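You operate a simulated robot arm through the tools that you are given. There is no shell and no other tool. Be economical: measure what you need, move in short steps, check, and stop when the job is done.

The job below is to be done with a simulated robot arm. You get a single attempt, and the scene is never put back.

## Task
Put the lowest letter in the envelope with its name and seal it.
Fine: the letter stands in the rack's lowest slot; fold the flap over, press it shut, then stand the envelope in that slot.

It is judged by the outcome, as a careful person would: the job done as asked, and still so three seconds after it is handed in. It fails if anything else is knocked over, pushed out of place, dropped, spilled or broken. Lids that push on must go on centred and level and be pressed home; caps that screw on are set level and turned clockwise until they are tight. Flat cloth is picked up by pressing the open fingertips on it (5 to 10 N) and closing them slowly along it; thin cloth reads only 2 to 8 mm in the jaws.

## Robot
A 7-joint arm with a two-finger parallel gripper, fixed in place. Base frame: the origin is at the foot of the arm, x ahead of it, y to its left, z up. Lengths are in m, angles in degrees, forces in N, time in s.
With the tool pointing down near the work surface it reaches from about 0.2 to 0.74 m from the base axis. Its first joint turns from -166.0 to 166.0 degrees. Payload 1.57 kg.
The TCP is the grasp point between the finger pads, 0.03 m short of the fingertips. In the tool frame z runs along the fingers and y along their closing line. The gripper opens to 0.11 m. The fingers are 0.024 m wide and 0.012 m thick; the gripper's body (0.048 by 0.112 m) begins 0.078 m behind the TCP.
Orientation is that of the tool frame in the base frame, as [roll, pitch, yaw] about the fixed x, y, z axes, in that order (R = Rz(yaw) Ry(pitch) Rx(roll)). With the fingers straight down and closing along the base's y, the tool's x points along the base's -x, its y along +y and its z along -z.

## Interface
- The arm moves only by the tool apply_moves. Its argument "series" is one flat list of numbers, 6 for each row, row after row: the shift along the tool's x, y, z in units of 30 mm (1.0 is 30 mm), then the turn, a rotation vector about the tool's x, y, z in units of 4 degrees (1.0 is 4 degrees). In form: [dx, dy, dz, rx, ry, rz, dx, dy, dz, rx, ry, rz, ...]. A call has 1 to 20 rows; each row shifts and turns the commanded pose from where the row before left it, along the tool's axes as they then stand. "fingers" is the opening, from 0 (shut) to 1 (fully open), set as the call begins (left out, the last holds). A call with a number of a shift or a turn outside -1 to 1 is refused whole. Each row takes 0.2 s and may step no farther than 0.05 m and 8.6 degrees from the row before; otherwise, or with a gripper value out of range, the whole call is refused. A pose out of reach is approached as far as the arm can. The call stops where the force on the tool passes 90 N (or 10 N more than at its start, if that is more) or the arm is blocked; 0.2 s more then pass. The fingers move at their own pace (about 0.045 m/s each) and stop on an object; they squeeze with about 26 N. The grip force told is the motor's: it shows also when the fingers shut on nothing. Time passes only in rows, and 0.2 s behind the last, so rows that do not move let the fingers close. The reply holds the time, the measured pose of the TCP, the force on the tool along the base axes, the opening and the grip force, in the units named above and with some noise, with the torque about the TCP (base axes, N m) and any sound that the robot's microphone picked up.
- Cameras (640 x 400 px; columns grow to the right, rows downward): "scene" is fixed at [0.0482, -0.6399, 1.454]; the picture's right is [0.99, -0.15, 0.00], its down [-0.13, -0.85, -0.51] and it looks along [0.08, 0.51, -0.86] (base axes); focal length 214 px, centre (320, 200). "wrist" rides on the gripper at [0.07, 0.016, -0.141] in the tool frame; the picture's right is [-0.23, 0.97, 0.00], its down [-0.85, -0.20, -0.48] and it looks along [-0.47, -0.11, 0.88] (tool axes); focal length 222 px, centre (320, 200). There is no depth. A picture from a camera that has moved, and an enlarged one, comes with that camera's place and axes in the base frame and with its lens. The place of the scene camera against the robot may be out by one fixed shift of up to 0.012 m in any direction.
- camera(camera): a new picture of that camera. No time passes.
- lift_body(by): slides the trunk up (or, below 0, down) by that many m; the arm rides with it, the base frame stays. It gives what a move gives, with no picture.
- inspect(camera, box): a new picture of the part [left, top, right, bottom] of that camera's present view, enlarged. No time passes.
- job_done(): hands the job in; it is judged then, once.

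Go step by step. Nothing tells you positions but the pictures and the camera data: compare them with the known pose of the tool, close in by small moves and look again before you grip or let go. The budget is 120 turns and 64 pictures, counting those below and the enlarged ones. Unless the task says otherwise, let go and move clear before handing in, and close with one line.

The tools are called after "Emit:" as name(argument=value, ...) on one line, values as JSON. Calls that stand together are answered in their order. apply_moves: Moves the arm, as the interface text tells. Its arguments: {"type":"object","properties":{"series":{"type":"array","items":{"type":"number"}},"fingers":{"type":"number"}},"required":["series"]} The other tools are called the same way: lift_body (by) slides the trunk up or down; camera (camera) takes a picture; inspect (camera, box) takes an enlarged picture of a part of a camera's view; job_done () hands the job in.

At the start:

```text
time_s: 0.0
tcp_pos: [0.0515, -0.4047, 1.2322]
ee_rot: [-180.0, 0.0, 179.9]
wrist_force: [-0.4, 0.5, 0.2]
torque: [-0.01, 0.04, -0.01]
opening: 0.11
grip_force: 0.1
trunk travel left (down, up): [-0.525, 0.065]
```

scene: 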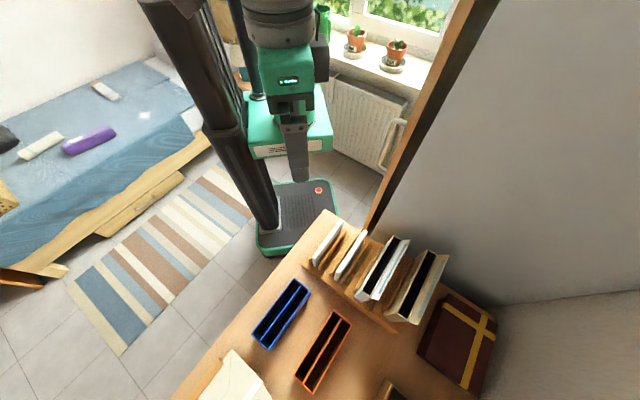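
wrist: 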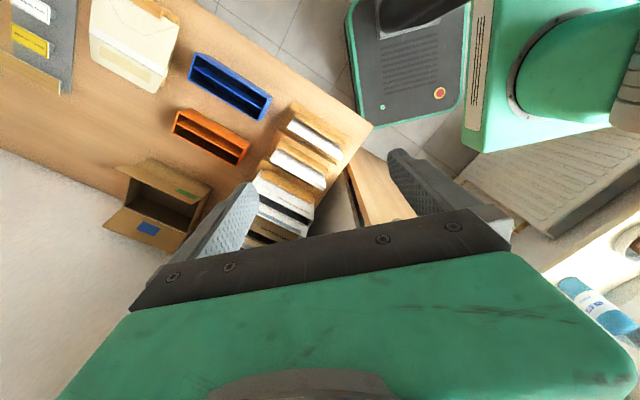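

I see a desk with a letter rack (stepped), blue and orange trays, and envelopes further off. I'll look closer at the rack and the rest of the desk.

Emit:
inspect(camera="scene", box=[280, 200, 480, 340])

Emit:
inspect(camera="wrist", box=[0, 0, 200, 125])

Emit:
inspect(camera="wrist", box=[160, 40, 360, 250])

```text
2.86 times, centred on (380, 270) of scene
camera zoom: at [0.0482, -0.6399, 1.454], right [0.99, -0.15, 0.0], down [-0.13, -0.85, -0.51], along [0.08, 0.51, -0.86], focal length 613 px, centre (149, 0)
```

zoom: 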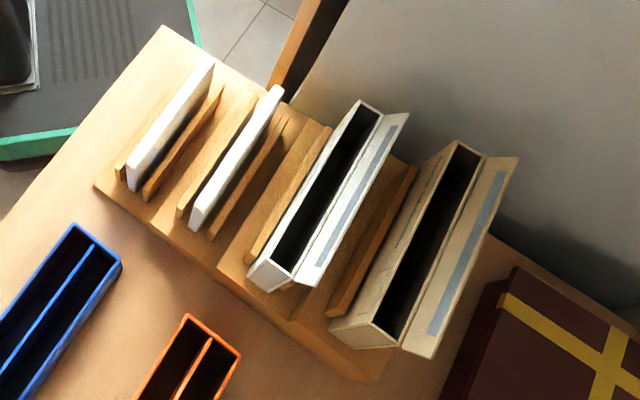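

```text
3.20 times, centred on (100, 62) of wrist
camera zoom: at [-0.0177, -0.3878, 1.3748], right [0.23, 0.97, 0.0], down [0.85, -0.2, 0.48], along [0.47, -0.11, -0.88], focal length 711 px, centre (1024, 640)
```

zoom: 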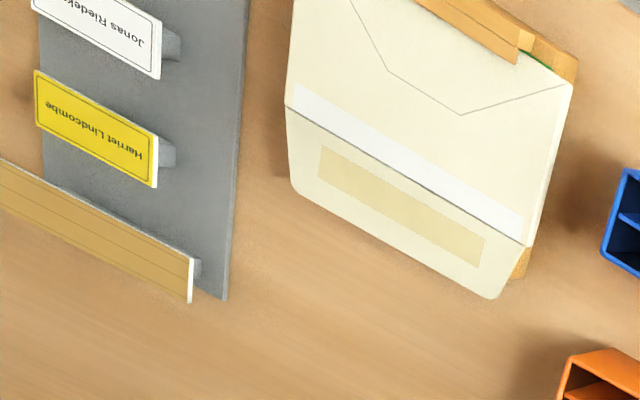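

```text
1.90 times, centred on (260, 145) of wrist
camera zoom: at [-0.0177, -0.3878, 1.3748], right [0.23, 0.97, 0.0], down [0.85, -0.2, 0.48], along [0.47, -0.11, -0.88], focal length 423 px, centre (434, 305)
```

zoom: 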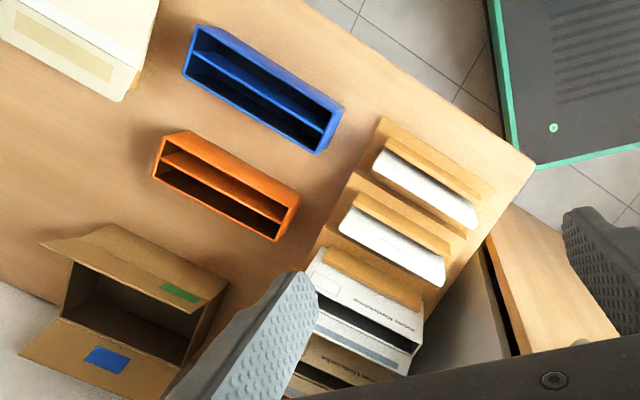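

The desk top is at z≈0.79 and turned about 45° in the base frame. The rack runs from about (0.1,-0.42) to (0.31,-0.59). I'll move over it and yaw 45° to line up with it and see it better.

Emit:
apply_moves(series=[-0.5, -0.86, 0.7, 0, 0, 0, -0.5, -0.86, 0.7, 0, 0, 0, -0.5, -0.86, 0.7, 0, 0, 0, -0.5, -0.86, 0.7, 0, 0, 0, -0.5, -0.86, 0.7, 0, 0, 0, -0.5, -0.86, 0.7, 0, 0, 0, 0, 0, 0, 0, 0, -1, 0, 0, 0, 0, 0, -1, 0, 0, 0, 0, 0, -1, 0, 0, 0, 0, 0, -1, 0, 0, 0, 0, 0, -1, 0, 0, 0, 0, 0, -1, 0, 0, 0, 0, 0, -1, 0, 0, 0, 0, 0, -1, 0, 0, 0, 0, 0, -1, 0, 0, 0, 0, 0, -1, 0, 0, 0, 0, 0, -1])

Emit:
camera(camera="wrist")

Emit:
camera(camera="scene")

```text
time_s: 3.6
tcp_pos: [0.1418, -0.5601, 1.1074]
ee_rot: [-179.9, 0.1, -135.9]
wrist_force: [-0.2, 0.7, -0.3]
torque: [0.0, 0.05, -0.02]
opening: 0.1099
grip_force: 0.0
trunk travel left (down, up): [-0.525, 0.065]
```

```text
58 pictures are left
camera wrist: at [0.0807, -0.5961, 1.2492], right [-0.51, 0.86, 0.0], down [0.75, 0.45, 0.48], along [0.41, 0.25, -0.88], focal length 222 px, centre (320, 200)
```

wrist: 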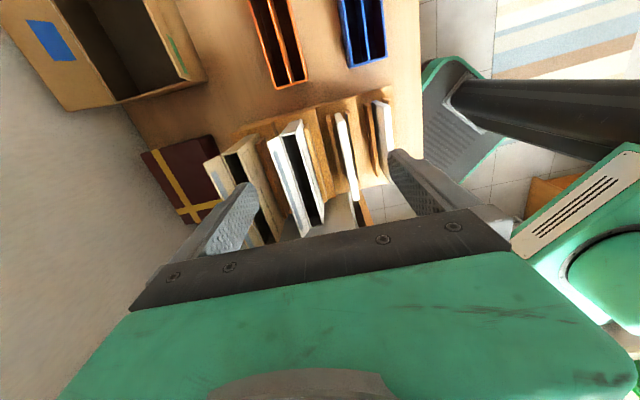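

```text
57 pictures are left
```

scene: 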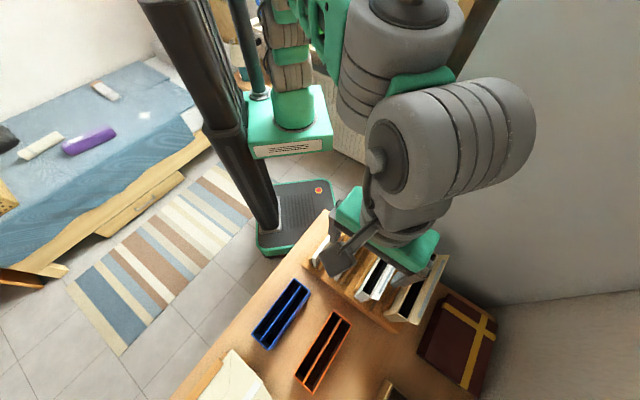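

The arm got over the rack without contact. I'll zoom in to read the rack.

Emit:
inspect(camera="wrist", box=[190, 80, 430, 250])

```text
2.35 times, centred on (310, 165) of wrist
camera zoom: at [0.0807, -0.5961, 1.2492], right [-0.51, 0.86, 0.0], down [0.75, 0.45, 0.48], along [0.41, 0.25, -0.88], focal length 523 px, centre (344, 282)
```

zoom: 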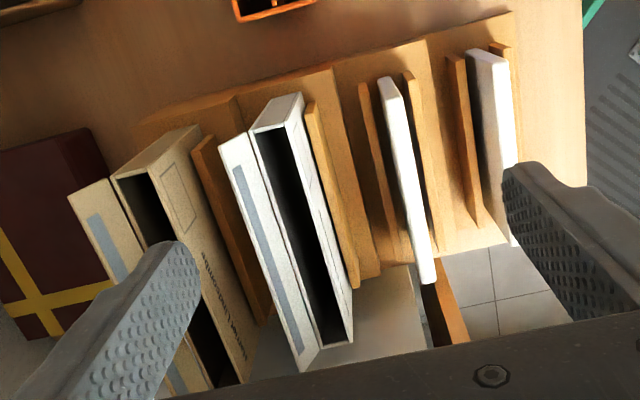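

Next I want the steps and the names, seen from the left end of the rack looking along it.

Emit:
apply_moves(series=[-0.1, 0.945, 0, 0, 0, 0, -0.1, 0.945, 0, 0, 0, 0, -0.1, 0.945, 0, 0, 0, 0, -0.1, 0.945, 0, 0, 0, 0, -0.1, 0.945, 0, 0, 0, 0, -0.1, 0.945, 0, 0, 0, 0, -0.1, 0.945, 0, 0, 0, 0, -0.1, 0.945, 0, 0, 0, 0, 0, 0, 0, 0, 0, 1, 0, 0, 0, 0, 0, 1, 0, 0, 0, 0, 0, 1, 0, 0, 0, 0, 0, 1, 0, 0, 0, 0, 0, 1, 0, 0, 0, 0, 0, 1, 0, 0, 0, 0, 0, 1, 0, 0, 0, 0, 0, 1, 0, 0, 0, 0, 0, 1, 0, 0, 0, 0, 0, 1, 0, 0, 0, 0, 0, 1, 0, 0, 0, 0, 0, 1])

Emit:
apply_moves(series=[0, 0, 0, 0, 0, 1, 0, 0, 0, 0, 0, 1, 0, 0, 0, 0, 0, 1, 0, 0, 0, 0, 0, 1, 0, 0, 0, 0, 0, 1, 0, 0, 0, 0, 0, 1, 0, 0, 0, 0, 0, 1, 0, 0, 0, 0, 0, 1, 0, 0, 0, 0, 0, 1, 0, 0, 0, 0, 0, 1, 0, 0, 0, 0, -1, 0, 0, 0, 0, 0, -1, 0, 0, 0, 0, 0, -1, 0, 0, 0, 0, 0, -1, 0])

Emit:
camera(camera="wrist")

```text
time_s: 7.8
tcp_pos: [0.0009, -0.3805, 1.1066]
ee_rot: [-180.0, -0.1, 175.9]
wrist_force: [-0.1, 0.6, 0.0]
torque: [-0.02, 0.0, 0.01]
opening: 0.1101
grip_force: 0.0
trunk travel left (down, up): [-0.525, 0.065]
```

```text
time_s: 10.8
tcp_pos: [0.0012, -0.3791, 1.1067]
ee_rot: [-180.0, 16.2, 136.0]
wrist_force: [-0.1, -0.5, -0.1]
torque: [0.03, 0.01, 0.01]
opening: 0.1098
grip_force: 0.1
trunk travel left (down, up): [-0.525, 0.065]
```

```text
55 pictures are left
camera wrist: at [-0.0629, -0.2937, 1.224], right [0.83, 0.55, 0.06], down [0.36, -0.62, 0.7], along [0.42, -0.56, -0.71], focal length 222 px, centre (320, 200)
```

wrist: 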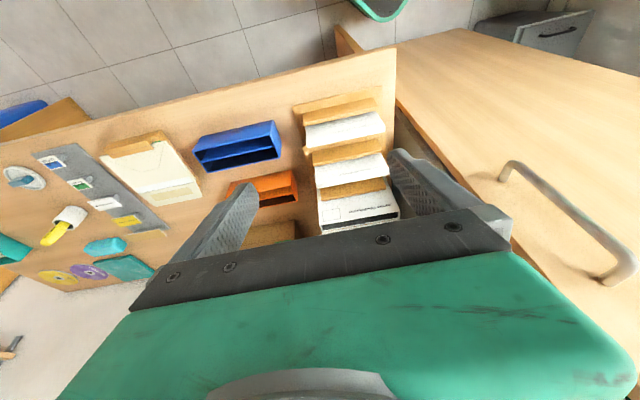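

Emit:
inspect(camera="wrist", box=[270, 80, 430, 240])

Emit:
inspect(camera="wrist", box=[0, 120, 220, 290])

```text
2.50 times, centred on (350, 160) of wrist
camera zoom: at [-0.0629, -0.2937, 1.224], right [0.83, 0.55, 0.06], down [0.36, -0.62, 0.7], along [0.42, -0.56, -0.71], focal length 555 px, centre (245, 300)
```

zoom: 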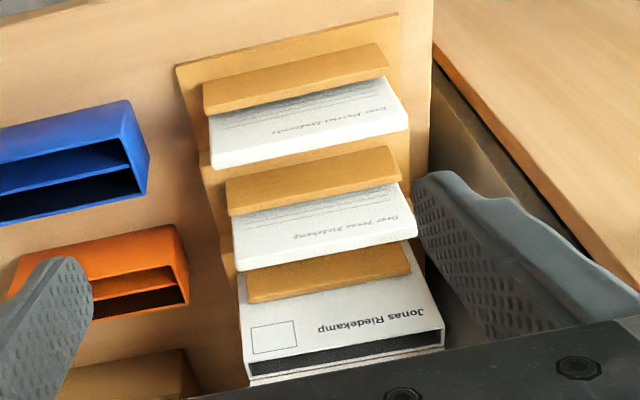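

```text
2.35 times, centred on (110, 205) of wrist
camera zoom: at [-0.0629, -0.2937, 1.224], right [0.83, 0.55, 0.06], down [0.36, -0.62, 0.7], along [0.42, -0.56, -0.71], focal length 523 px, centre (814, 188)
```

zoom: 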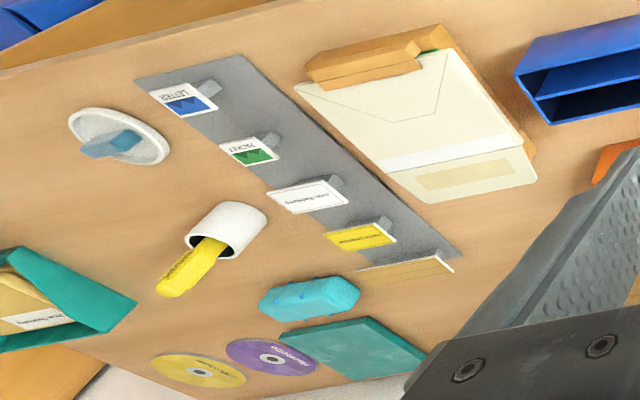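

The front slot nearest the robot is the lowest: its letter top is at about 0.87, the next one at about 0.90. It holds "Dear Harriet Lindcombe", so the kraft envelope at the far end is the likely target. I'll turn back so the jaws line up across the letters and look straight down to check this.

Emit:
apply_moves(series=[0, 0, 0, 0, 1, 0, 0, 0, 0, 0, 1, 0, 0, 0, 0, 0, 1, 0, 0, 0, 0, 0, 1, 0, 0, 0, 0, 0, 0, -1, 0, 0, 0, 0, 0, -1, 0, 0, 0, 0, 0, -1, 0, 0, 0, 0, 0, -1, 0, 0, 0, 0, 0, -1, 0, 0, 0, 0, 0, -1, 0, 0, 0, 0, 0, -1, 0, 0, 0, 0, 0, -1, 0, 0, 0, 0, 0, -1, 0, 0, 0, 0, 0, -1, 0, 0, 0, 0, 0, -1, 0, 0, 0, 0, 0, -1, 0, 0, 0, 0, 0, -1, 0, 0, 0, 0, 0, -1, 0, 0, 0, 0, 0, -1, 0, 0, 0, 0, 0, -1])

Emit:
apply_moves(series=[0, 0, 0, 0, 0, -1, 0, 0, 0, 0, 0, -1, 0, 0, 0, 0, 0, -1, 0, 0, 0, 0, 0, -1, 0, 0, 0, 0, 0, -1, 0, 0, 0, 0, 0, -1, 0, 0, 0, 0, 0, -0.15, -0.25, -0.9, 0, 0, 0, 0, -0.25, -0.9, 0, 0, 0, 0, -0.25, -0.9, 0, 0, 0, 0, -0.25, -0.9, 0, 0, 0, 0, -0.25, -0.9, 0, 0, 0, 0, -0.25, -0.9, 0, 0, 0, 0, -0.25, -0.9, 0, 0, 0, 0])

Emit:
camera(camera="wrist")

```text
time_s: 15.0
tcp_pos: [0.0015, -0.3795, 1.1068]
ee_rot: [-179.9, 0.0, -160.0]
wrist_force: [-0.5, -0.1, -0.2]
torque: [-0.01, -0.05, -0.04]
opening: 0.11
grip_force: 0.0
trunk travel left (down, up): [-0.525, 0.065]
```

```text
time_s: 18.0
tcp_pos: [0.1715, -0.4791, 1.1066]
ee_rot: [-179.9, 0.1, -135.5]
wrist_force: [-0.2, 0.8, 0.3]
torque: [-0.01, -0.01, 0.01]
opening: 0.1096
grip_force: 0.0
trunk travel left (down, up): [-0.525, 0.065]
```

```text
52 pictures are left
camera wrist: at [0.1121, -0.5155, 1.2483], right [-0.52, 0.85, 0.0], down [0.75, 0.46, 0.48], along [0.41, 0.25, -0.88], focal length 222 px, centre (320, 200)
```

wrist: 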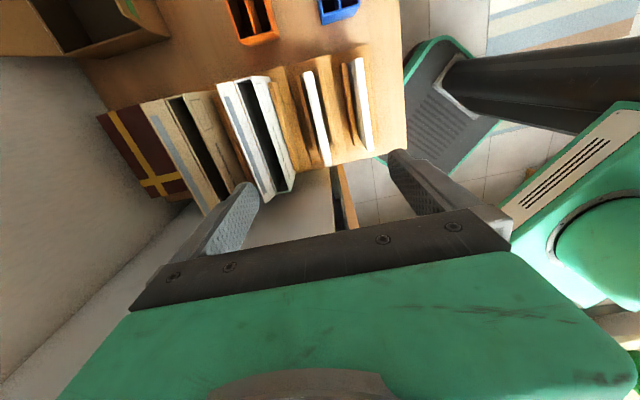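

Emit:
inspect(camera="wrist", box=[290, 40, 400, 180])

Emit:
inspect(camera="wrist", box=[90, 60, 310, 220])

```text
2.86 times, centred on (345, 110) of wrist
camera zoom: at [0.1121, -0.5155, 1.2483], right [-0.52, 0.85, 0.0], down [0.75, 0.46, 0.48], along [0.41, 0.25, -0.88], focal length 635 px, centre (249, 457)
```

zoom: 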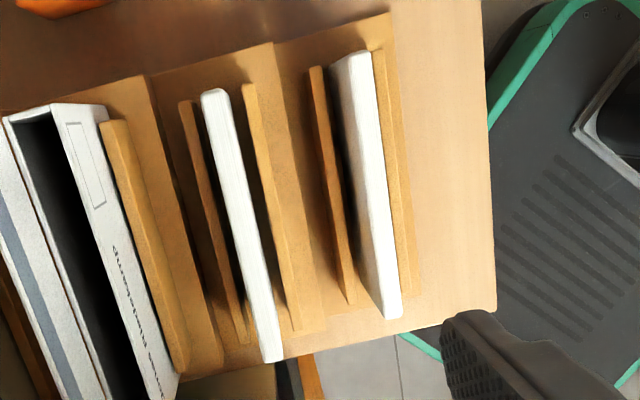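

```text
2.50 times, centred on (200, 140) of wrist
camera zoom: at [0.1121, -0.5155, 1.2483], right [-0.52, 0.85, 0.0], down [0.75, 0.46, 0.48], along [0.41, 0.25, -0.88], focal length 555 px, centre (620, 350)
```

zoom: 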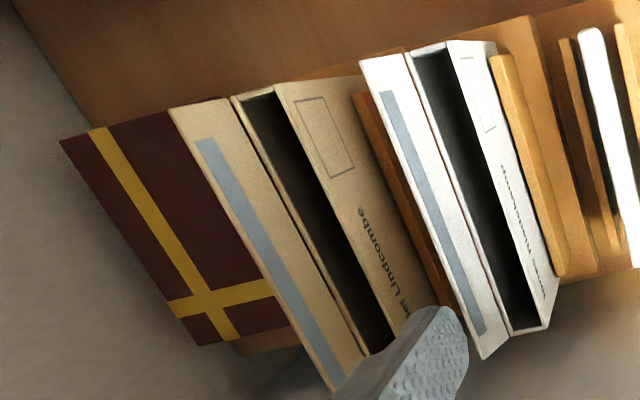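

The target is the kraft envelope "…Lindcombe", in the highest slot with its flap on the far side. From the wrist views the desk is at z≈0.75 and letter 1's top is near (0.11,-0.43,0.86). Next is a look from above the kraft envelope to measure it.

Emit:
apply_moves(series=[0, -0.95, 0, 0, 0, 0, 0, -0.95, 0, 0, 0, 0, 0, -0.95, 0, 0, 0, 0, 0, -0.95, 0, 0, 0, 0, 0, -0.95, 0, 0, 0, 0])

Emit:
inspect(camera="wrist", box=[180, 20, 420, 170])

Emit:
camera(camera="scene")

```text
time_s: 19.2
tcp_pos: [0.2711, -0.5803, 1.1068]
ee_rot: [179.9, 0.0, -135.4]
wrist_force: [-0.3, -0.3, 0.2]
torque: [-0.03, 0.02, 0.02]
opening: 0.1101
grip_force: 0.0
trunk travel left (down, up): [-0.525, 0.065]
```

```text
2.67 times, centred on (300, 95) of wrist
camera zoom: at [0.2121, -0.6165, 1.2482], right [-0.52, 0.85, 0.0], down [0.75, 0.46, 0.48], along [0.41, 0.25, -0.88], focal length 592 px, centre (373, 480)
```

zoom: 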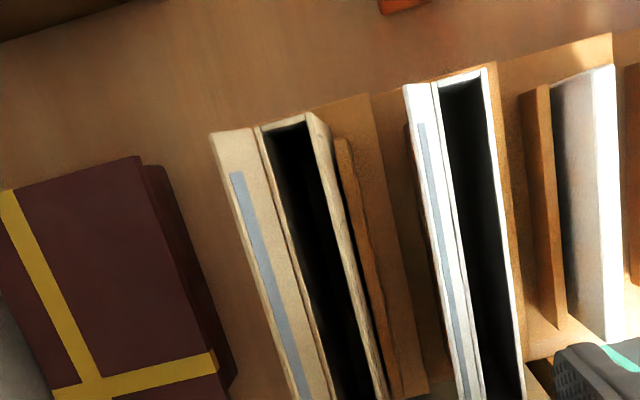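

```text
48 pictures are left
```

scene: 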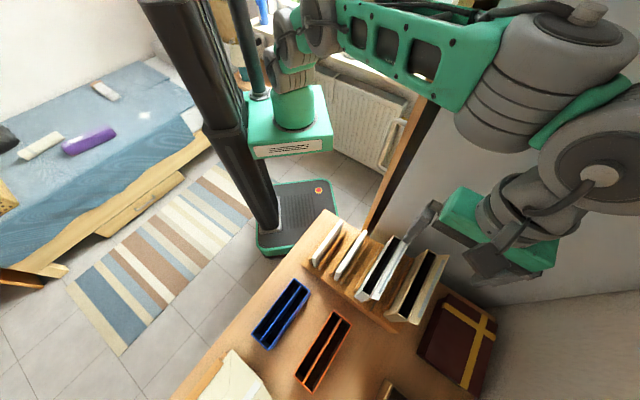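

The kraft envelope's mouth is at z≈0.96 and about 23 mm wide. Its flap sticks out level on the far side. I'll go above letter 1 and come down part way to line up.

Emit:
apply_moves(series=[0.0375, 0.919, 0, 0, 0, 0, 0.0375, 0.919, 0, 0, 0, 0, 0.0375, 0.919, 0, 0, 0, 0, 0.0375, 0.919, 0, 0, 0, 0, 0.0375, 0.919, 0, 0, 0, 0, 0.0375, 0.919, 0, 0, 0, 0, 0.0375, 0.919, 0, 0, 0, 0, 0.0375, 0.919, 0, 0, 0, 0, 0, 0, 0.9, 0, 0, 0, 0, 0, 0.9, 0, 0, 0, 0, 0, 0.9, 0, 0, 0, 0, 0, 0.9, 0, 0, 0, 0, 0, 0.9, 0, 0, 0, 0, 0, 0.7, 0, 0, 0], fingers=0.5)

Emit:
camera(camera="wrist")

```text
time_s: 22.2
tcp_pos: [0.1096, -0.4287, 0.9508]
ee_rot: [179.9, 0.0, -135.4]
wrist_force: [0.7, 0.1, -0.1]
torque: [-0.02, -0.01, 0.01]
opening: 0.055
grip_force: 0.0
trunk travel left (down, up): [-0.525, 0.065]
```

```text
47 pictures are left
camera wrist: at [0.0499, -0.4643, 1.0926], right [-0.52, 0.85, 0.0], down [0.75, 0.46, 0.48], along [0.41, 0.25, -0.88], focal length 222 px, centre (320, 200)
```

wrist: 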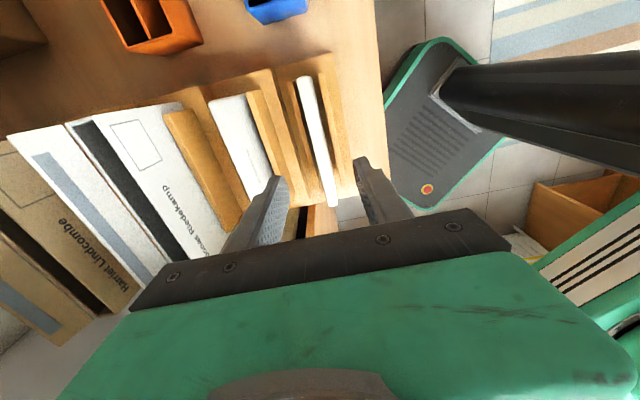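

Emit:
inspect(camera="wrist", box=[250, 60, 400, 220])

Emit:
inspect(camera="wrist", box=[0, 80, 240, 340])

```text
2.50 times, centred on (325, 140) of wrist
camera zoom: at [0.0499, -0.4643, 1.0926], right [-0.52, 0.85, 0.0], down [0.75, 0.46, 0.48], along [0.41, 0.25, -0.88], focal length 555 px, centre (308, 350)
```

zoom: 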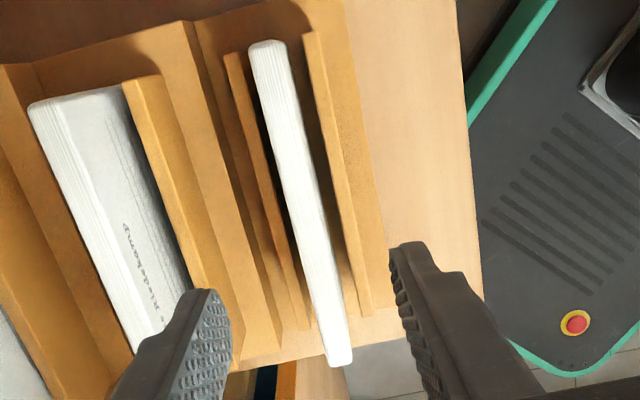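

```text
1.54 times, centred on (120, 210) of wrist
camera zoom: at [0.0499, -0.4643, 1.0926], right [-0.52, 0.85, 0.0], down [0.75, 0.46, 0.48], along [0.41, 0.25, -0.88], focal length 342 px, centre (628, 185)
```

zoom: 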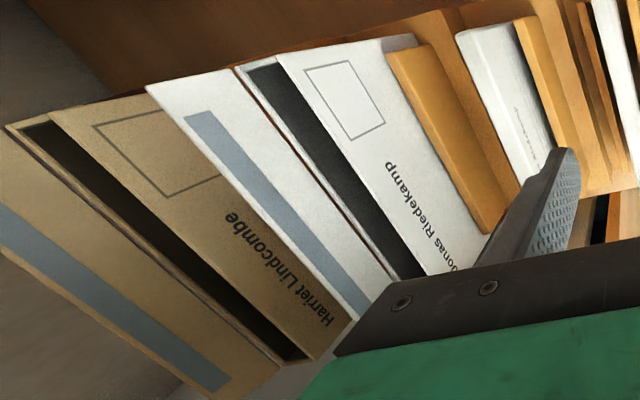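

Everything lines up: the letter is within 2 mm of the jaw centre, and the envelope reads "Harriet Lindcombe". I'll descend to grip about the top 22 mm and close.

Emit:
apply_moves(series=[0.05, 0.03, 0.69, 0, 0, 0, 0.05, 0.03, 0.69, 0, 0, 0, 0, 0, 0.69, 0, 0, 0, 0, 0, 0.69, 0, 0, 0])

Emit:
inspect(camera="wrist", box=[220, 60, 420, 260])

```text
time_s: 23.2
tcp_pos: [0.1072, -0.427, 0.8698]
ee_rot: [-179.9, -0.1, -135.4]
wrist_force: [-0.1, 0.0, -0.6]
torque: [0.03, -0.01, 0.01]
opening: 0.0552
grip_force: 0.0
trunk travel left (down, up): [-0.525, 0.065]
```

```text
2.00 times, centred on (320, 160) of wrist
camera zoom: at [0.0467, -0.4659, 1.0107], right [-0.52, 0.85, 0.0], down [0.75, 0.46, 0.48], along [0.41, 0.25, -0.88], focal length 444 px, centre (320, 280)
```

zoom: 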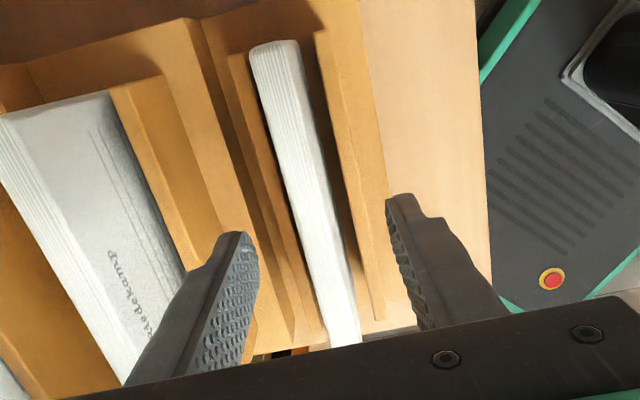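

Emit:
apply_moves(series=[0, 0, 0.3, 0, 0, 0, 0, 0, 0, 0, 0, 0, 0, 0, 0, 0, 0, 0, 0, 0, 0, 0, 0, 0, 0, 0, 0, 0, 0, 0], fingers=0)

Emit:
camera(camera="wrist")

```text
time_s: 24.4
tcp_pos: [0.1068, -0.4287, 0.8594]
ee_rot: [179.9, 0.0, -135.4]
wrist_force: [-0.5, -0.6, 0.1]
torque: [0.0, 0.01, 0.03]
opening: 0.012
grip_force: 25.6
trunk travel left (down, up): [-0.525, 0.065]
```

```text
43 pictures are left
camera wrist: at [0.0467, -0.4658, 1.0014], right [-0.52, 0.85, 0.0], down [0.75, 0.46, 0.48], along [0.41, 0.25, -0.88], focal length 222 px, centre (320, 200)
```

wrist: 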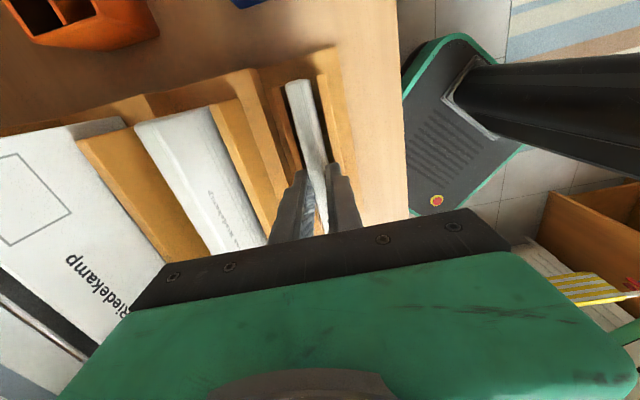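

The letter is gripped, 12 mm thick. I'll lift it straight up well clear of everything.

Emit:
apply_moves(series=[0, 0, -0.4, 0, 0, 0, 0, 0, -0.8, 0, 0, 0, 0, 0, -1, 0, 0, 0, 0, 0, -1, 0, 0, 0, 0, 0, -1, 0, 0, 0, 0, 0, -1, 0, 0, 0, 0, 0, -1, 0, 0, 0, 0, 0, -1, 0, 0, 0, 0, 0, -0.8, 0, 0, 0, 0, 0, 0, 0, 0, 0])

Emit:
camera(camera="wrist")

Emit:
inspect(camera="scene", box=[280, 180, 480, 340])

```text
time_s: 26.6
tcp_pos: [0.1079, -0.4283, 1.0994]
ee_rot: [-180.0, 0.0, -135.4]
wrist_force: [-0.4, 0.0, -0.1]
torque: [-0.01, 0.02, -0.02]
opening: 0.0122
grip_force: 26.1
trunk travel left (down, up): [-0.525, 0.065]
```

```text
42 pictures are left
camera wrist: at [0.0466, -0.4658, 1.2409], right [-0.52, 0.85, 0.0], down [0.75, 0.46, 0.48], along [0.41, 0.25, -0.88], focal length 222 px, centre (320, 200)
```

wrist: 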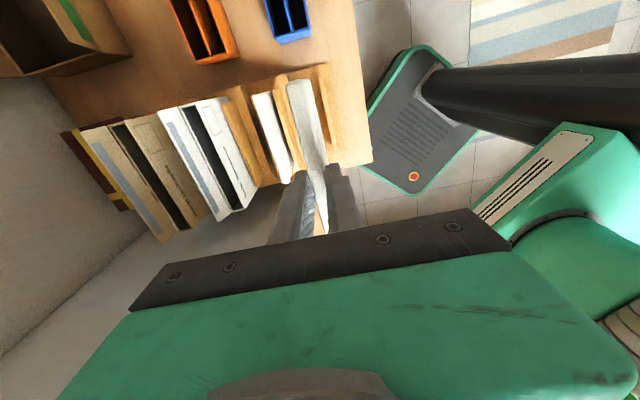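

```text
2.50 times, centred on (380, 260) of scene
camera zoom: at [0.0482, -0.6399, 1.454], right [0.99, -0.15, 0.0], down [-0.13, -0.85, -0.51], along [0.08, 0.51, -0.86], focal length 536 px, centre (170, 50)
```

zoom: 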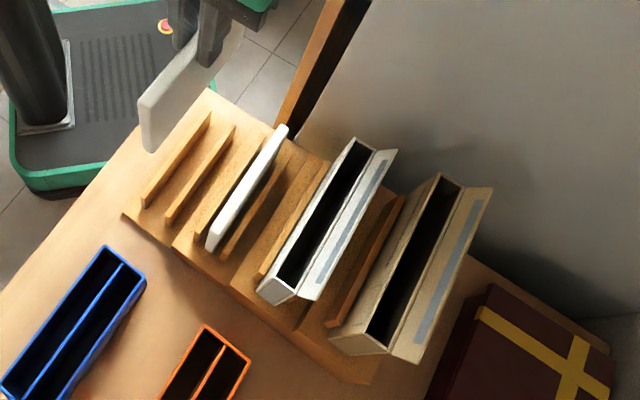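

Emit:
inspect(camera="wrist", box=[250, 60, 370, 250])

```text
2.11 times, centred on (310, 155) of wrist
camera zoom: at [0.0466, -0.4658, 1.2409], right [-0.52, 0.85, 0.0], down [0.75, 0.46, 0.48], along [0.41, 0.25, -0.88], focal length 468 px, centre (341, 295)
```

zoom: 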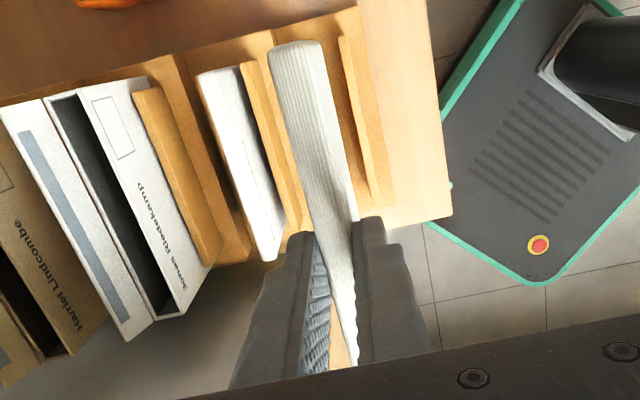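

The letter's top is about 16 mm above the TCP and its bottom about 90 mm below. The kraft mouth centre comes out at about (0.279,-0.598). I'll carry the letter over it at the same height.

Emit:
apply_moves(series=[-0.01, -0.803, 0, 0, 0, 0, -0.01, -0.803, 0, 0, 0, 0, -0.01, -0.803, 0, 0, 0, 0, -0.01, -0.803, 0, 0, 0, 0, -0.01, -0.803, 0, 0, 0, 0, -0.01, -0.803, 0, 0, 0, 0, -0.01, -0.803, 0, 0, 0, 0, -0.01, -0.803, 0, 0, 0, 0, -0.01, -0.803, 0, 0, 0, 0, -0.01, -0.803, 0, 0, 0, 0, 0, 0, 0, 0, 0, 0])

Emit:
inspect(camera="wrist", box=[220, 50, 420, 230])

Emit:
inspect(camera="scene", box=[340, 200, 500, 340])

```text
time_s: 29.0
tcp_pos: [0.2787, -0.5989, 1.0984]
ee_rot: [-180.0, 0.0, -135.4]
wrist_force: [0.3, 0.1, -1.3]
torque: [0.02, 0.01, -0.06]
opening: 0.0119
grip_force: 26.2
trunk travel left (down, up): [-0.525, 0.065]
```

```text
2.22 times, centred on (320, 140) of wrist
camera zoom: at [0.2182, -0.6353, 1.2407], right [-0.52, 0.85, 0.0], down [0.75, 0.46, 0.48], along [0.41, 0.25, -0.88], focal length 494 px, centre (320, 333)
```

zoom: 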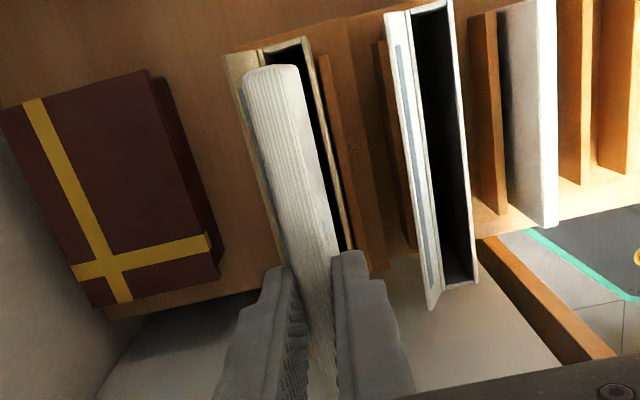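

```text
2.86 times, centred on (420, 270) of scene
camera zoom: at [0.0482, -0.6399, 1.454], right [0.99, -0.15, 0.0], down [-0.13, -0.85, -0.51], along [0.08, 0.51, -0.86], focal length 613 px, centre (34, 0)
```

zoom: 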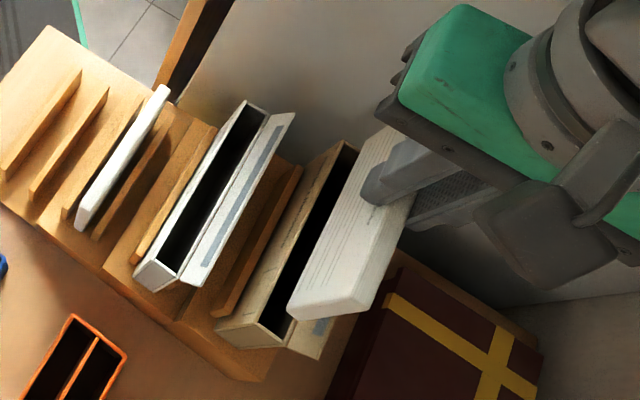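

Alignment over the mouth looks right. I'll make a small trim (0.8° yaw, 1.5 mm) and lower slowly while watching the force.

Emit:
apply_moves(series=[0, 0.05, 0, 0, 0, -0.2, 0, 0, 0.3, 0, 0, 0, 0, 0, 0.3, 0, 0, 0, 0, 0, 0, 0, 0, 0])

Emit:
inspect(camera="wrist", box=[220, 50, 420, 230])

Emit:
inspect(camera="scene", box=[380, 220, 480, 330])

```text
time_s: 30.0
tcp_pos: [0.2775, -0.5978, 1.082]
ee_rot: [180.0, 0.0, -134.6]
wrist_force: [-0.4, 0.0, -0.1]
torque: [-0.01, 0.02, -0.05]
opening: 0.0121
grip_force: 25.6
trunk travel left (down, up): [-0.525, 0.065]
```

```text
2.22 times, centred on (320, 140) of wrist
camera zoom: at [0.2176, -0.6351, 1.2229], right [-0.53, 0.85, 0.0], down [0.74, 0.47, 0.48], along [0.4, 0.25, -0.88], focal length 494 px, centre (320, 333)
```

zoom: 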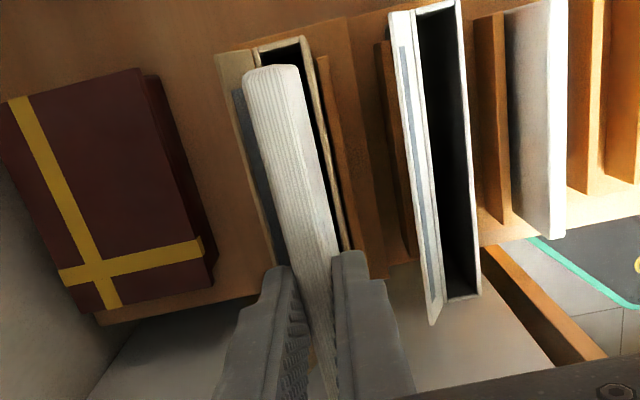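

```text
3.64 times, centred on (430, 275) of scene
camera zoom: at [0.0482, -0.6399, 1.454], right [0.99, -0.15, 0.0], down [-0.13, -0.85, -0.51], along [0.08, 0.51, -0.86], focal length 780 px, centre (-80, -73)
```

zoom: 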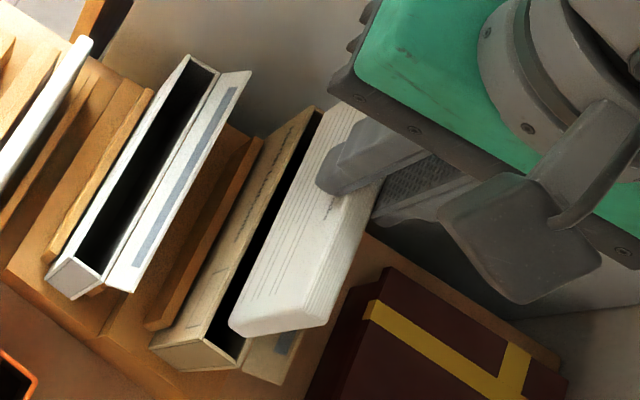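

Emit:
apply_moves(series=[0, 0, 0.3, 0, 0, 0, 0, 0, 0.3, 0, 0, 0, 0, 0, 0.3, 0, 0, 0, 0, 0, 0, 0, 0, 0])

Emit:
inspect(camera="scene", box=[380, 220, 480, 330])

```text
time_s: 31.0
tcp_pos: [0.2774, -0.5969, 1.0535]
ee_rot: [180.0, -0.1, -134.6]
wrist_force: [-0.3, 0.0, 0.1]
torque: [0.04, -0.03, 0.0]
opening: 0.0121
grip_force: 25.8
trunk travel left (down, up): [-0.525, 0.065]
```

```text
3.64 times, centred on (430, 275) of scene
camera zoom: at [0.0482, -0.6399, 1.454], right [0.99, -0.15, 0.0], down [-0.13, -0.85, -0.51], along [0.08, 0.51, -0.86], focal length 780 px, centre (-80, -73)
```

zoom: 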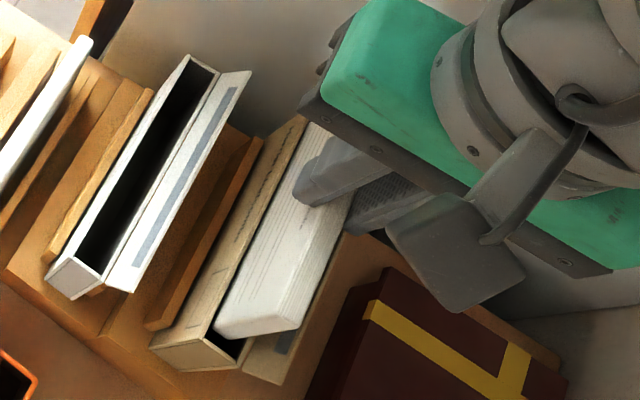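

Emit:
apply_moves(series=[0, 0, 0.2, 0, 0, 0, 0, 0, 0.2, 0, 0, 0, 0, 0, 0.2, 0, 0, 0, 0, 0, 0, 0, 0, 0])

Emit:
inspect(camera="scene", box=[380, 220, 480, 330])

Emit:
inspect(camera="wrist", box=[220, 50, 420, 230])

```text
time_s: 32.0
tcp_pos: [0.2773, -0.5975, 1.0374]
ee_rot: [179.9, 0.0, -134.7]
wrist_force: [-0.7, -0.7, -0.1]
torque: [-0.02, -0.03, 0.0]
opening: 0.0121
grip_force: 26.3
trunk travel left (down, up): [-0.525, 0.065]
```

```text
3.64 times, centred on (430, 275) of scene
camera zoom: at [0.0482, -0.6399, 1.454], right [0.99, -0.15, 0.0], down [-0.13, -0.85, -0.51], along [0.08, 0.51, -0.86], focal length 780 px, centre (-80, -73)
```

zoom: 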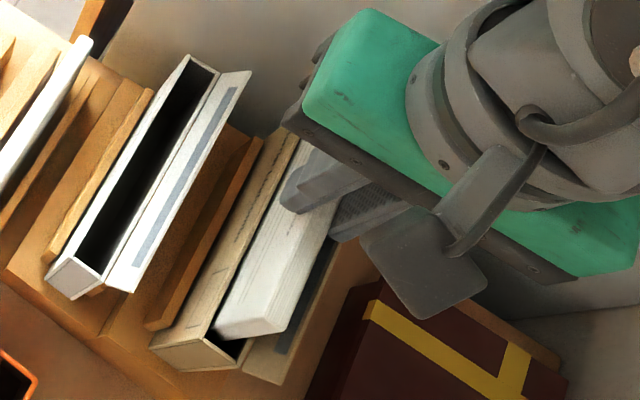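

```text
2.22 times, centred on (320, 140) of wrist
camera zoom: at [0.2174, -0.6351, 1.1779], right [-0.53, 0.85, 0.0], down [0.74, 0.47, 0.48], along [0.41, 0.26, -0.88], focal length 494 px, centre (320, 333)
```

zoom: 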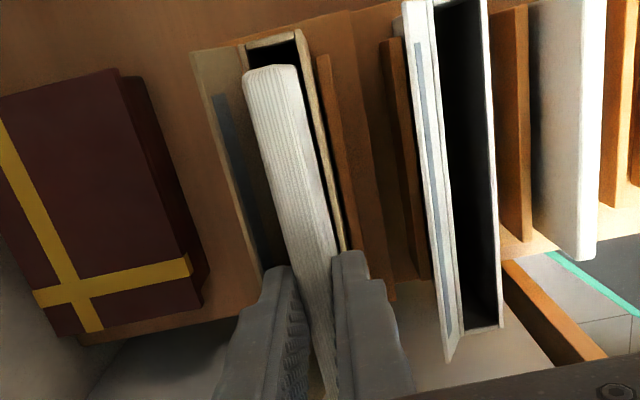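

The letter is entering the mouth freely. I'll go on down until the fingertips are just above the mouth.

Emit:
apply_moves(series=[0, 0, 0.25, 0, 0, 0, 0, 0, 0.25, 0, 0, 0, 0, 0, 0.25, 0, 0, 0, 0, 0, 0.25, 0, 0, 0, 0, 0, 0, 0, 0, 0])

Emit:
inspect(camera="scene", box=[380, 220, 480, 330])

Emit:
inspect(camera="wrist", box=[220, 50, 420, 230])

```text
time_s: 33.2
tcp_pos: [0.2775, -0.5965, 1.0072]
ee_rot: [-179.9, 0.1, -134.7]
wrist_force: [0.0, -0.3, 0.0]
torque: [-0.02, 0.01, 0.0]
opening: 0.012
grip_force: 25.5
trunk travel left (down, up): [-0.525, 0.065]
```

```text
3.64 times, centred on (430, 275) of scene
camera zoom: at [0.0482, -0.6399, 1.454], right [0.99, -0.15, 0.0], down [-0.13, -0.85, -0.51], along [0.08, 0.51, -0.86], focal length 780 px, centre (-80, -73)
```

zoom: 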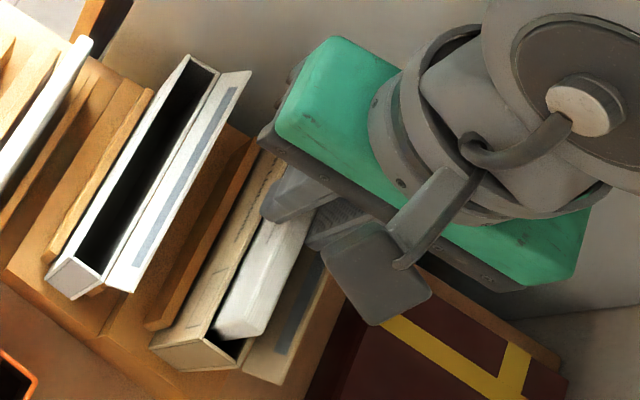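

```text
2.22 times, centred on (320, 140) of wrist
camera zoom: at [0.2176, -0.635, 1.1485], right [-0.53, 0.85, 0.0], down [0.74, 0.47, 0.48], along [0.41, 0.26, -0.88], focal length 494 px, centre (320, 333)
```

zoom: 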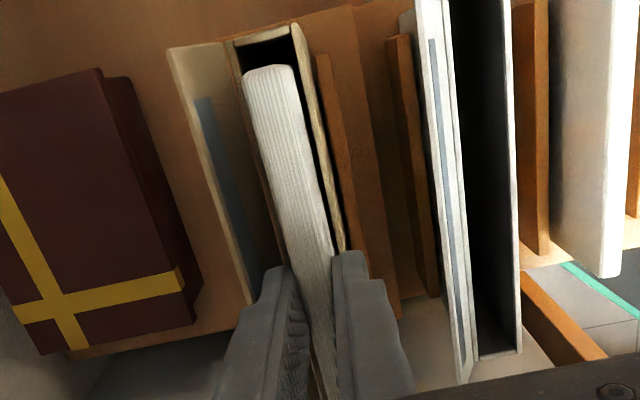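

Emit:
apply_moves(series=[0, 0, 0.12, 0, 0, 0, 0, 0, 0.12, 0, 0, 0, 0, 0, 0.12, 0, 0, 0, 0, 0, 0, 0, 0, 0])

Emit:
apply_moves(series=[0, 0, 0, 0, 0, 0, 0, 0, 0, 0, 0, 0, 0, 0, 0, 0, 0, 0], fingers=0.3)

Emit:
camera(camera="wrist")

Emit:
inspect(camera="scene", box=[380, 220, 480, 330])

```text
time_s: 34.2
tcp_pos: [0.2757, -0.5972, 0.9958]
ee_rot: [-180.0, 0.0, -134.7]
wrist_force: [-0.1, -0.8, 0.2]
torque: [0.03, 0.0, -0.02]
opening: 0.0119
grip_force: 26.6
trunk travel left (down, up): [-0.525, 0.065]
```

```text
time_s: 35.0
tcp_pos: [0.2767, -0.5969, 0.9968]
ee_rot: [-179.9, 0.0, -134.6]
wrist_force: [0.1, -0.7, 0.4]
torque: [-0.02, 0.0, -0.05]
opening: 0.0326
grip_force: 0.1
trunk travel left (down, up): [-0.525, 0.065]
```

```text
30 pictures are left
camera wrist: at [0.2172, -0.6349, 1.1378], right [-0.53, 0.85, 0.0], down [0.74, 0.47, 0.48], along [0.41, 0.26, -0.88], focal length 222 px, centre (320, 200)
```

wrist: 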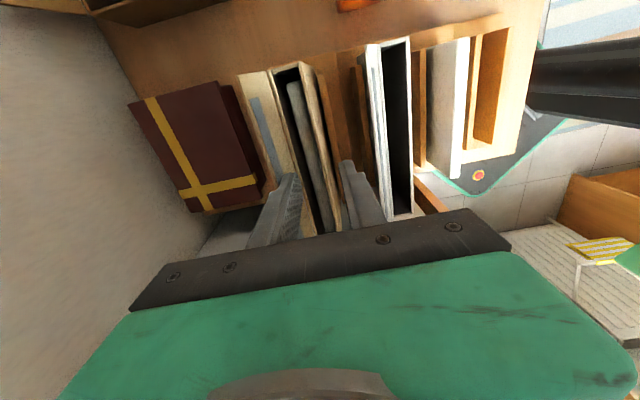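

```text
3.64 times, centred on (430, 275) of scene
camera zoom: at [0.0482, -0.6399, 1.454], right [0.99, -0.15, 0.0], down [-0.13, -0.85, -0.51], along [0.08, 0.51, -0.86], focal length 780 px, centre (-80, -73)
```

zoom: 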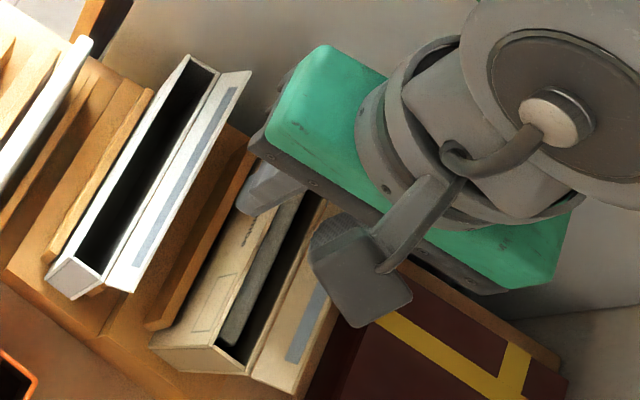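

The letter dropped fully inside the envelope. The flap stands open at about 50° on the far side, so I'll rise, close the fingers and go round behind it.

Emit:
apply_moves(series=[0, 0, -0.9, 0, 0, 0, 0, 0, -0.9, 0, 0, 0, 0, -0.8, 0, 0, 0, 0, 0, -0.8, 0, 0, 0, 0, 0, -0.8, 0, 0, 0, 0, 0, 0, 0, 0, 0, 0], fingers=0)

Emit:
inspect(camera="wrist", box=[250, 40, 450, 220])

```text
time_s: 36.4
tcp_pos: [0.3073, -0.6205, 1.0456]
ee_rot: [-180.0, 0.0, -134.6]
wrist_force: [0.3, 0.2, -0.4]
torque: [-0.02, 0.0, 0.02]
opening: 0.0
grip_force: 20.6
out of reach, approached as far as the arm can: row 4, 5
trunk travel left (down, up): [-0.525, 0.065]
```

```text
2.22 times, centred on (350, 130) of wrist
camera zoom: at [0.2476, -0.6583, 1.1876], right [-0.53, 0.85, 0.0], down [0.74, 0.47, 0.48], along [0.41, 0.25, -0.88], focal length 494 px, centre (253, 356)
```

zoom: 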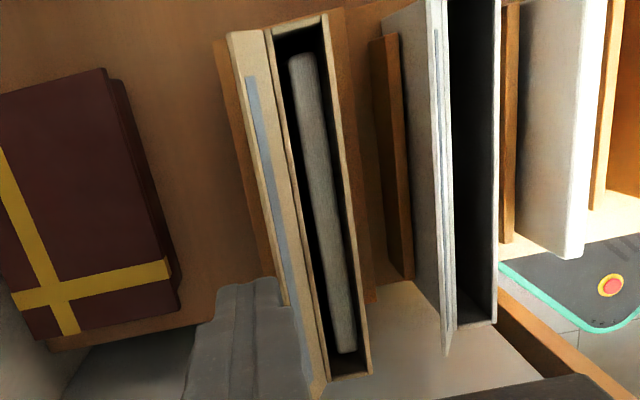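

That was the reach limit. Instead I can straddle the flap with the jaws open, using the far finger to push it and staying in reach. I'll come back to centre over the flap.

Emit:
apply_moves(series=[0, 0.85, 0, 0, 0, 0, 0, 0.85, 0, 0, 0, 0, 0, 0, 0, 0, 0, 0], fingers=0.6)

```text
time_s: 37.2
tcp_pos: [0.2706, -0.5837, 1.045]
ee_rot: [180.0, 0.1, -134.6]
wrist_force: [-0.3, -0.6, 0.3]
torque: [0.0, 0.0, 0.0]
opening: 0.0664
grip_force: 0.0
trunk travel left (down, up): [-0.525, 0.065]
```

Emit:
apply_moves(series=[0.08, -0.58, 0, 0, 0, 0, 0.08, -0.57, 0, 0, 0, 0, 0, 0, 0.8, 0, 0, 0, 0, 0, 0, 0, 0, 0])

Emit:
inspect(camera="wrist", box=[220, 40, 420, 240])

```text
time_s: 38.2
tcp_pos: [0.2935, -0.6118, 1.0201]
ee_rot: [180.0, -0.1, -134.6]
wrist_force: [-0.7, 0.1, -0.1]
torque: [0.02, -0.01, 0.0]
opening: 0.0659
grip_force: 0.0
trunk travel left (down, up): [-0.525, 0.065]
```

```text
2.00 times, centred on (320, 140) of wrist
camera zoom: at [0.2328, -0.65, 1.1627], right [-0.53, 0.85, 0.0], down [0.74, 0.47, 0.48], along [0.41, 0.26, -0.88], focal length 444 px, centre (320, 320)
```

zoom: 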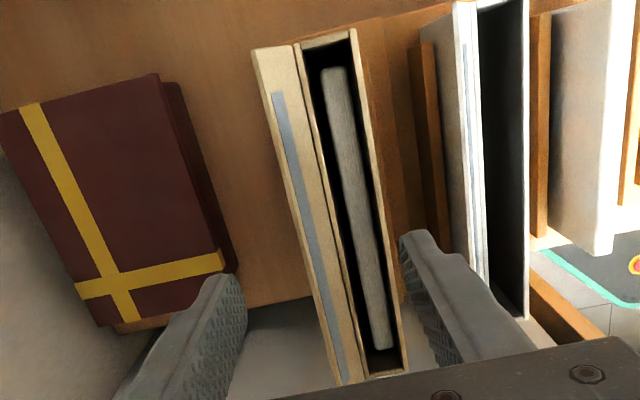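

The flap sits between the fingers. I'll lower so the tips sit just above the rim and narrow the jaws around the flap.

Emit:
apply_moves(series=[0, 0, 0.45, 0, 0, 0, 0, 0, 0.45, 0, 0, 0, 0, 0, 0, 0, 0, 0])

Emit:
apply_moves(series=[0, 0, 0, 0, 0, 0, 0, 0, 0, 0, 0, 0, 0, 0, 0, 0, 0, 0], fingers=0.32)

Emit:
inspect(camera="wrist", box=[220, 40, 420, 240])

```text
time_s: 39.0
tcp_pos: [0.2915, -0.612, 0.9925]
ee_rot: [180.0, 0.0, -134.7]
wrist_force: [-0.7, 1.1, 0.1]
torque: [0.0, -0.02, 0.0]
opening: 0.0659
grip_force: 0.1
trunk travel left (down, up): [-0.525, 0.065]
```

```text
time_s: 39.8
tcp_pos: [0.2911, -0.6108, 0.9925]
ee_rot: [-179.9, 0.1, -134.6]
wrist_force: [-0.6, -0.2, -1.0]
torque: [-0.01, 0.01, 0.01]
opening: 0.0351
grip_force: 0.1
trunk travel left (down, up): [-0.525, 0.065]
```

```text
2.00 times, centred on (320, 140) of wrist
camera zoom: at [0.2324, -0.6495, 1.1352], right [-0.53, 0.85, 0.0], down [0.74, 0.47, 0.48], along [0.41, 0.26, -0.88], focal length 444 px, centre (320, 320)
```

zoom: 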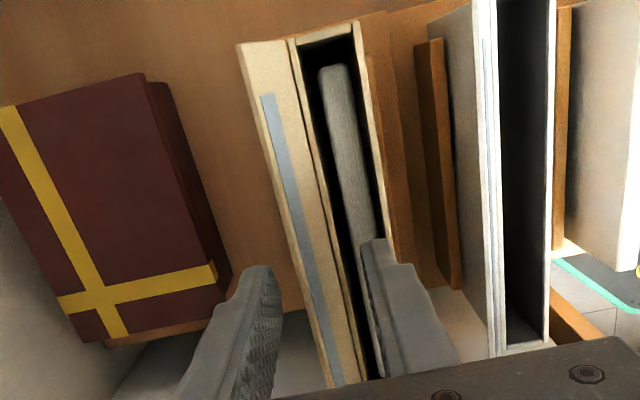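

Emit:
apply_moves(series=[0, 0.17, 0, 0, 0, 0, 0, 0.17, 0, 0, 0, 0, 0, 0.17, 0, 0, 0, 0, 0, 0.17, 0, 0, 0, 0, 0, 0, 0, 0, 0, 0])

Emit:
inspect(camera="wrist", box=[220, 40, 420, 240])

```text
time_s: 41.0
tcp_pos: [0.2771, -0.5976, 0.9948]
ee_rot: [179.9, 0.0, -134.6]
wrist_force: [0.7, -0.5, -0.3]
torque: [-0.03, 0.01, -0.02]
opening: 0.0351
grip_force: 0.0
trunk travel left (down, up): [-0.525, 0.065]
```

```text
2.00 times, centred on (320, 140) of wrist
camera zoom: at [0.2175, -0.6351, 1.1358], right [-0.53, 0.85, 0.0], down [0.74, 0.47, 0.48], along [0.41, 0.26, -0.88], focal length 444 px, centre (320, 320)
```

zoom: 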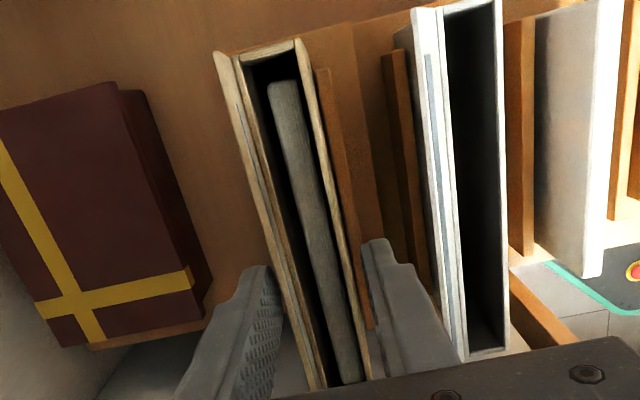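

The flap has come up nearly vertical with no noticeable force. I'll push it on past vertical.

Emit:
apply_moves(series=[0, 0.17, 0, 0, 0, 0, 0, 0.17, 0, 0, 0, 0, 0, 0.17, 0, 0, 0, 0, 0, 0, 0, 0, 0, 0])

Emit:
inspect(camera="wrist", box=[220, 40, 420, 240])

```text
time_s: 42.0
tcp_pos: [0.2657, -0.5866, 0.9944]
ee_rot: [-179.9, 0.0, -134.6]
wrist_force: [-0.4, -0.7, 0.1]
torque: [0.0, -0.01, -0.01]
opening: 0.035
grip_force: 0.0
trunk travel left (down, up): [-0.525, 0.065]
```

```text
2.00 times, centred on (320, 140) of wrist
camera zoom: at [0.2066, -0.6243, 1.136], right [-0.53, 0.85, 0.0], down [0.74, 0.47, 0.48], along [0.41, 0.26, -0.88], focal length 444 px, centre (320, 320)
```

zoom: 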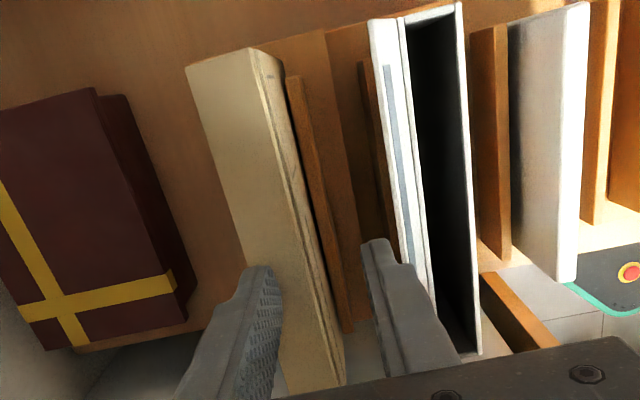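

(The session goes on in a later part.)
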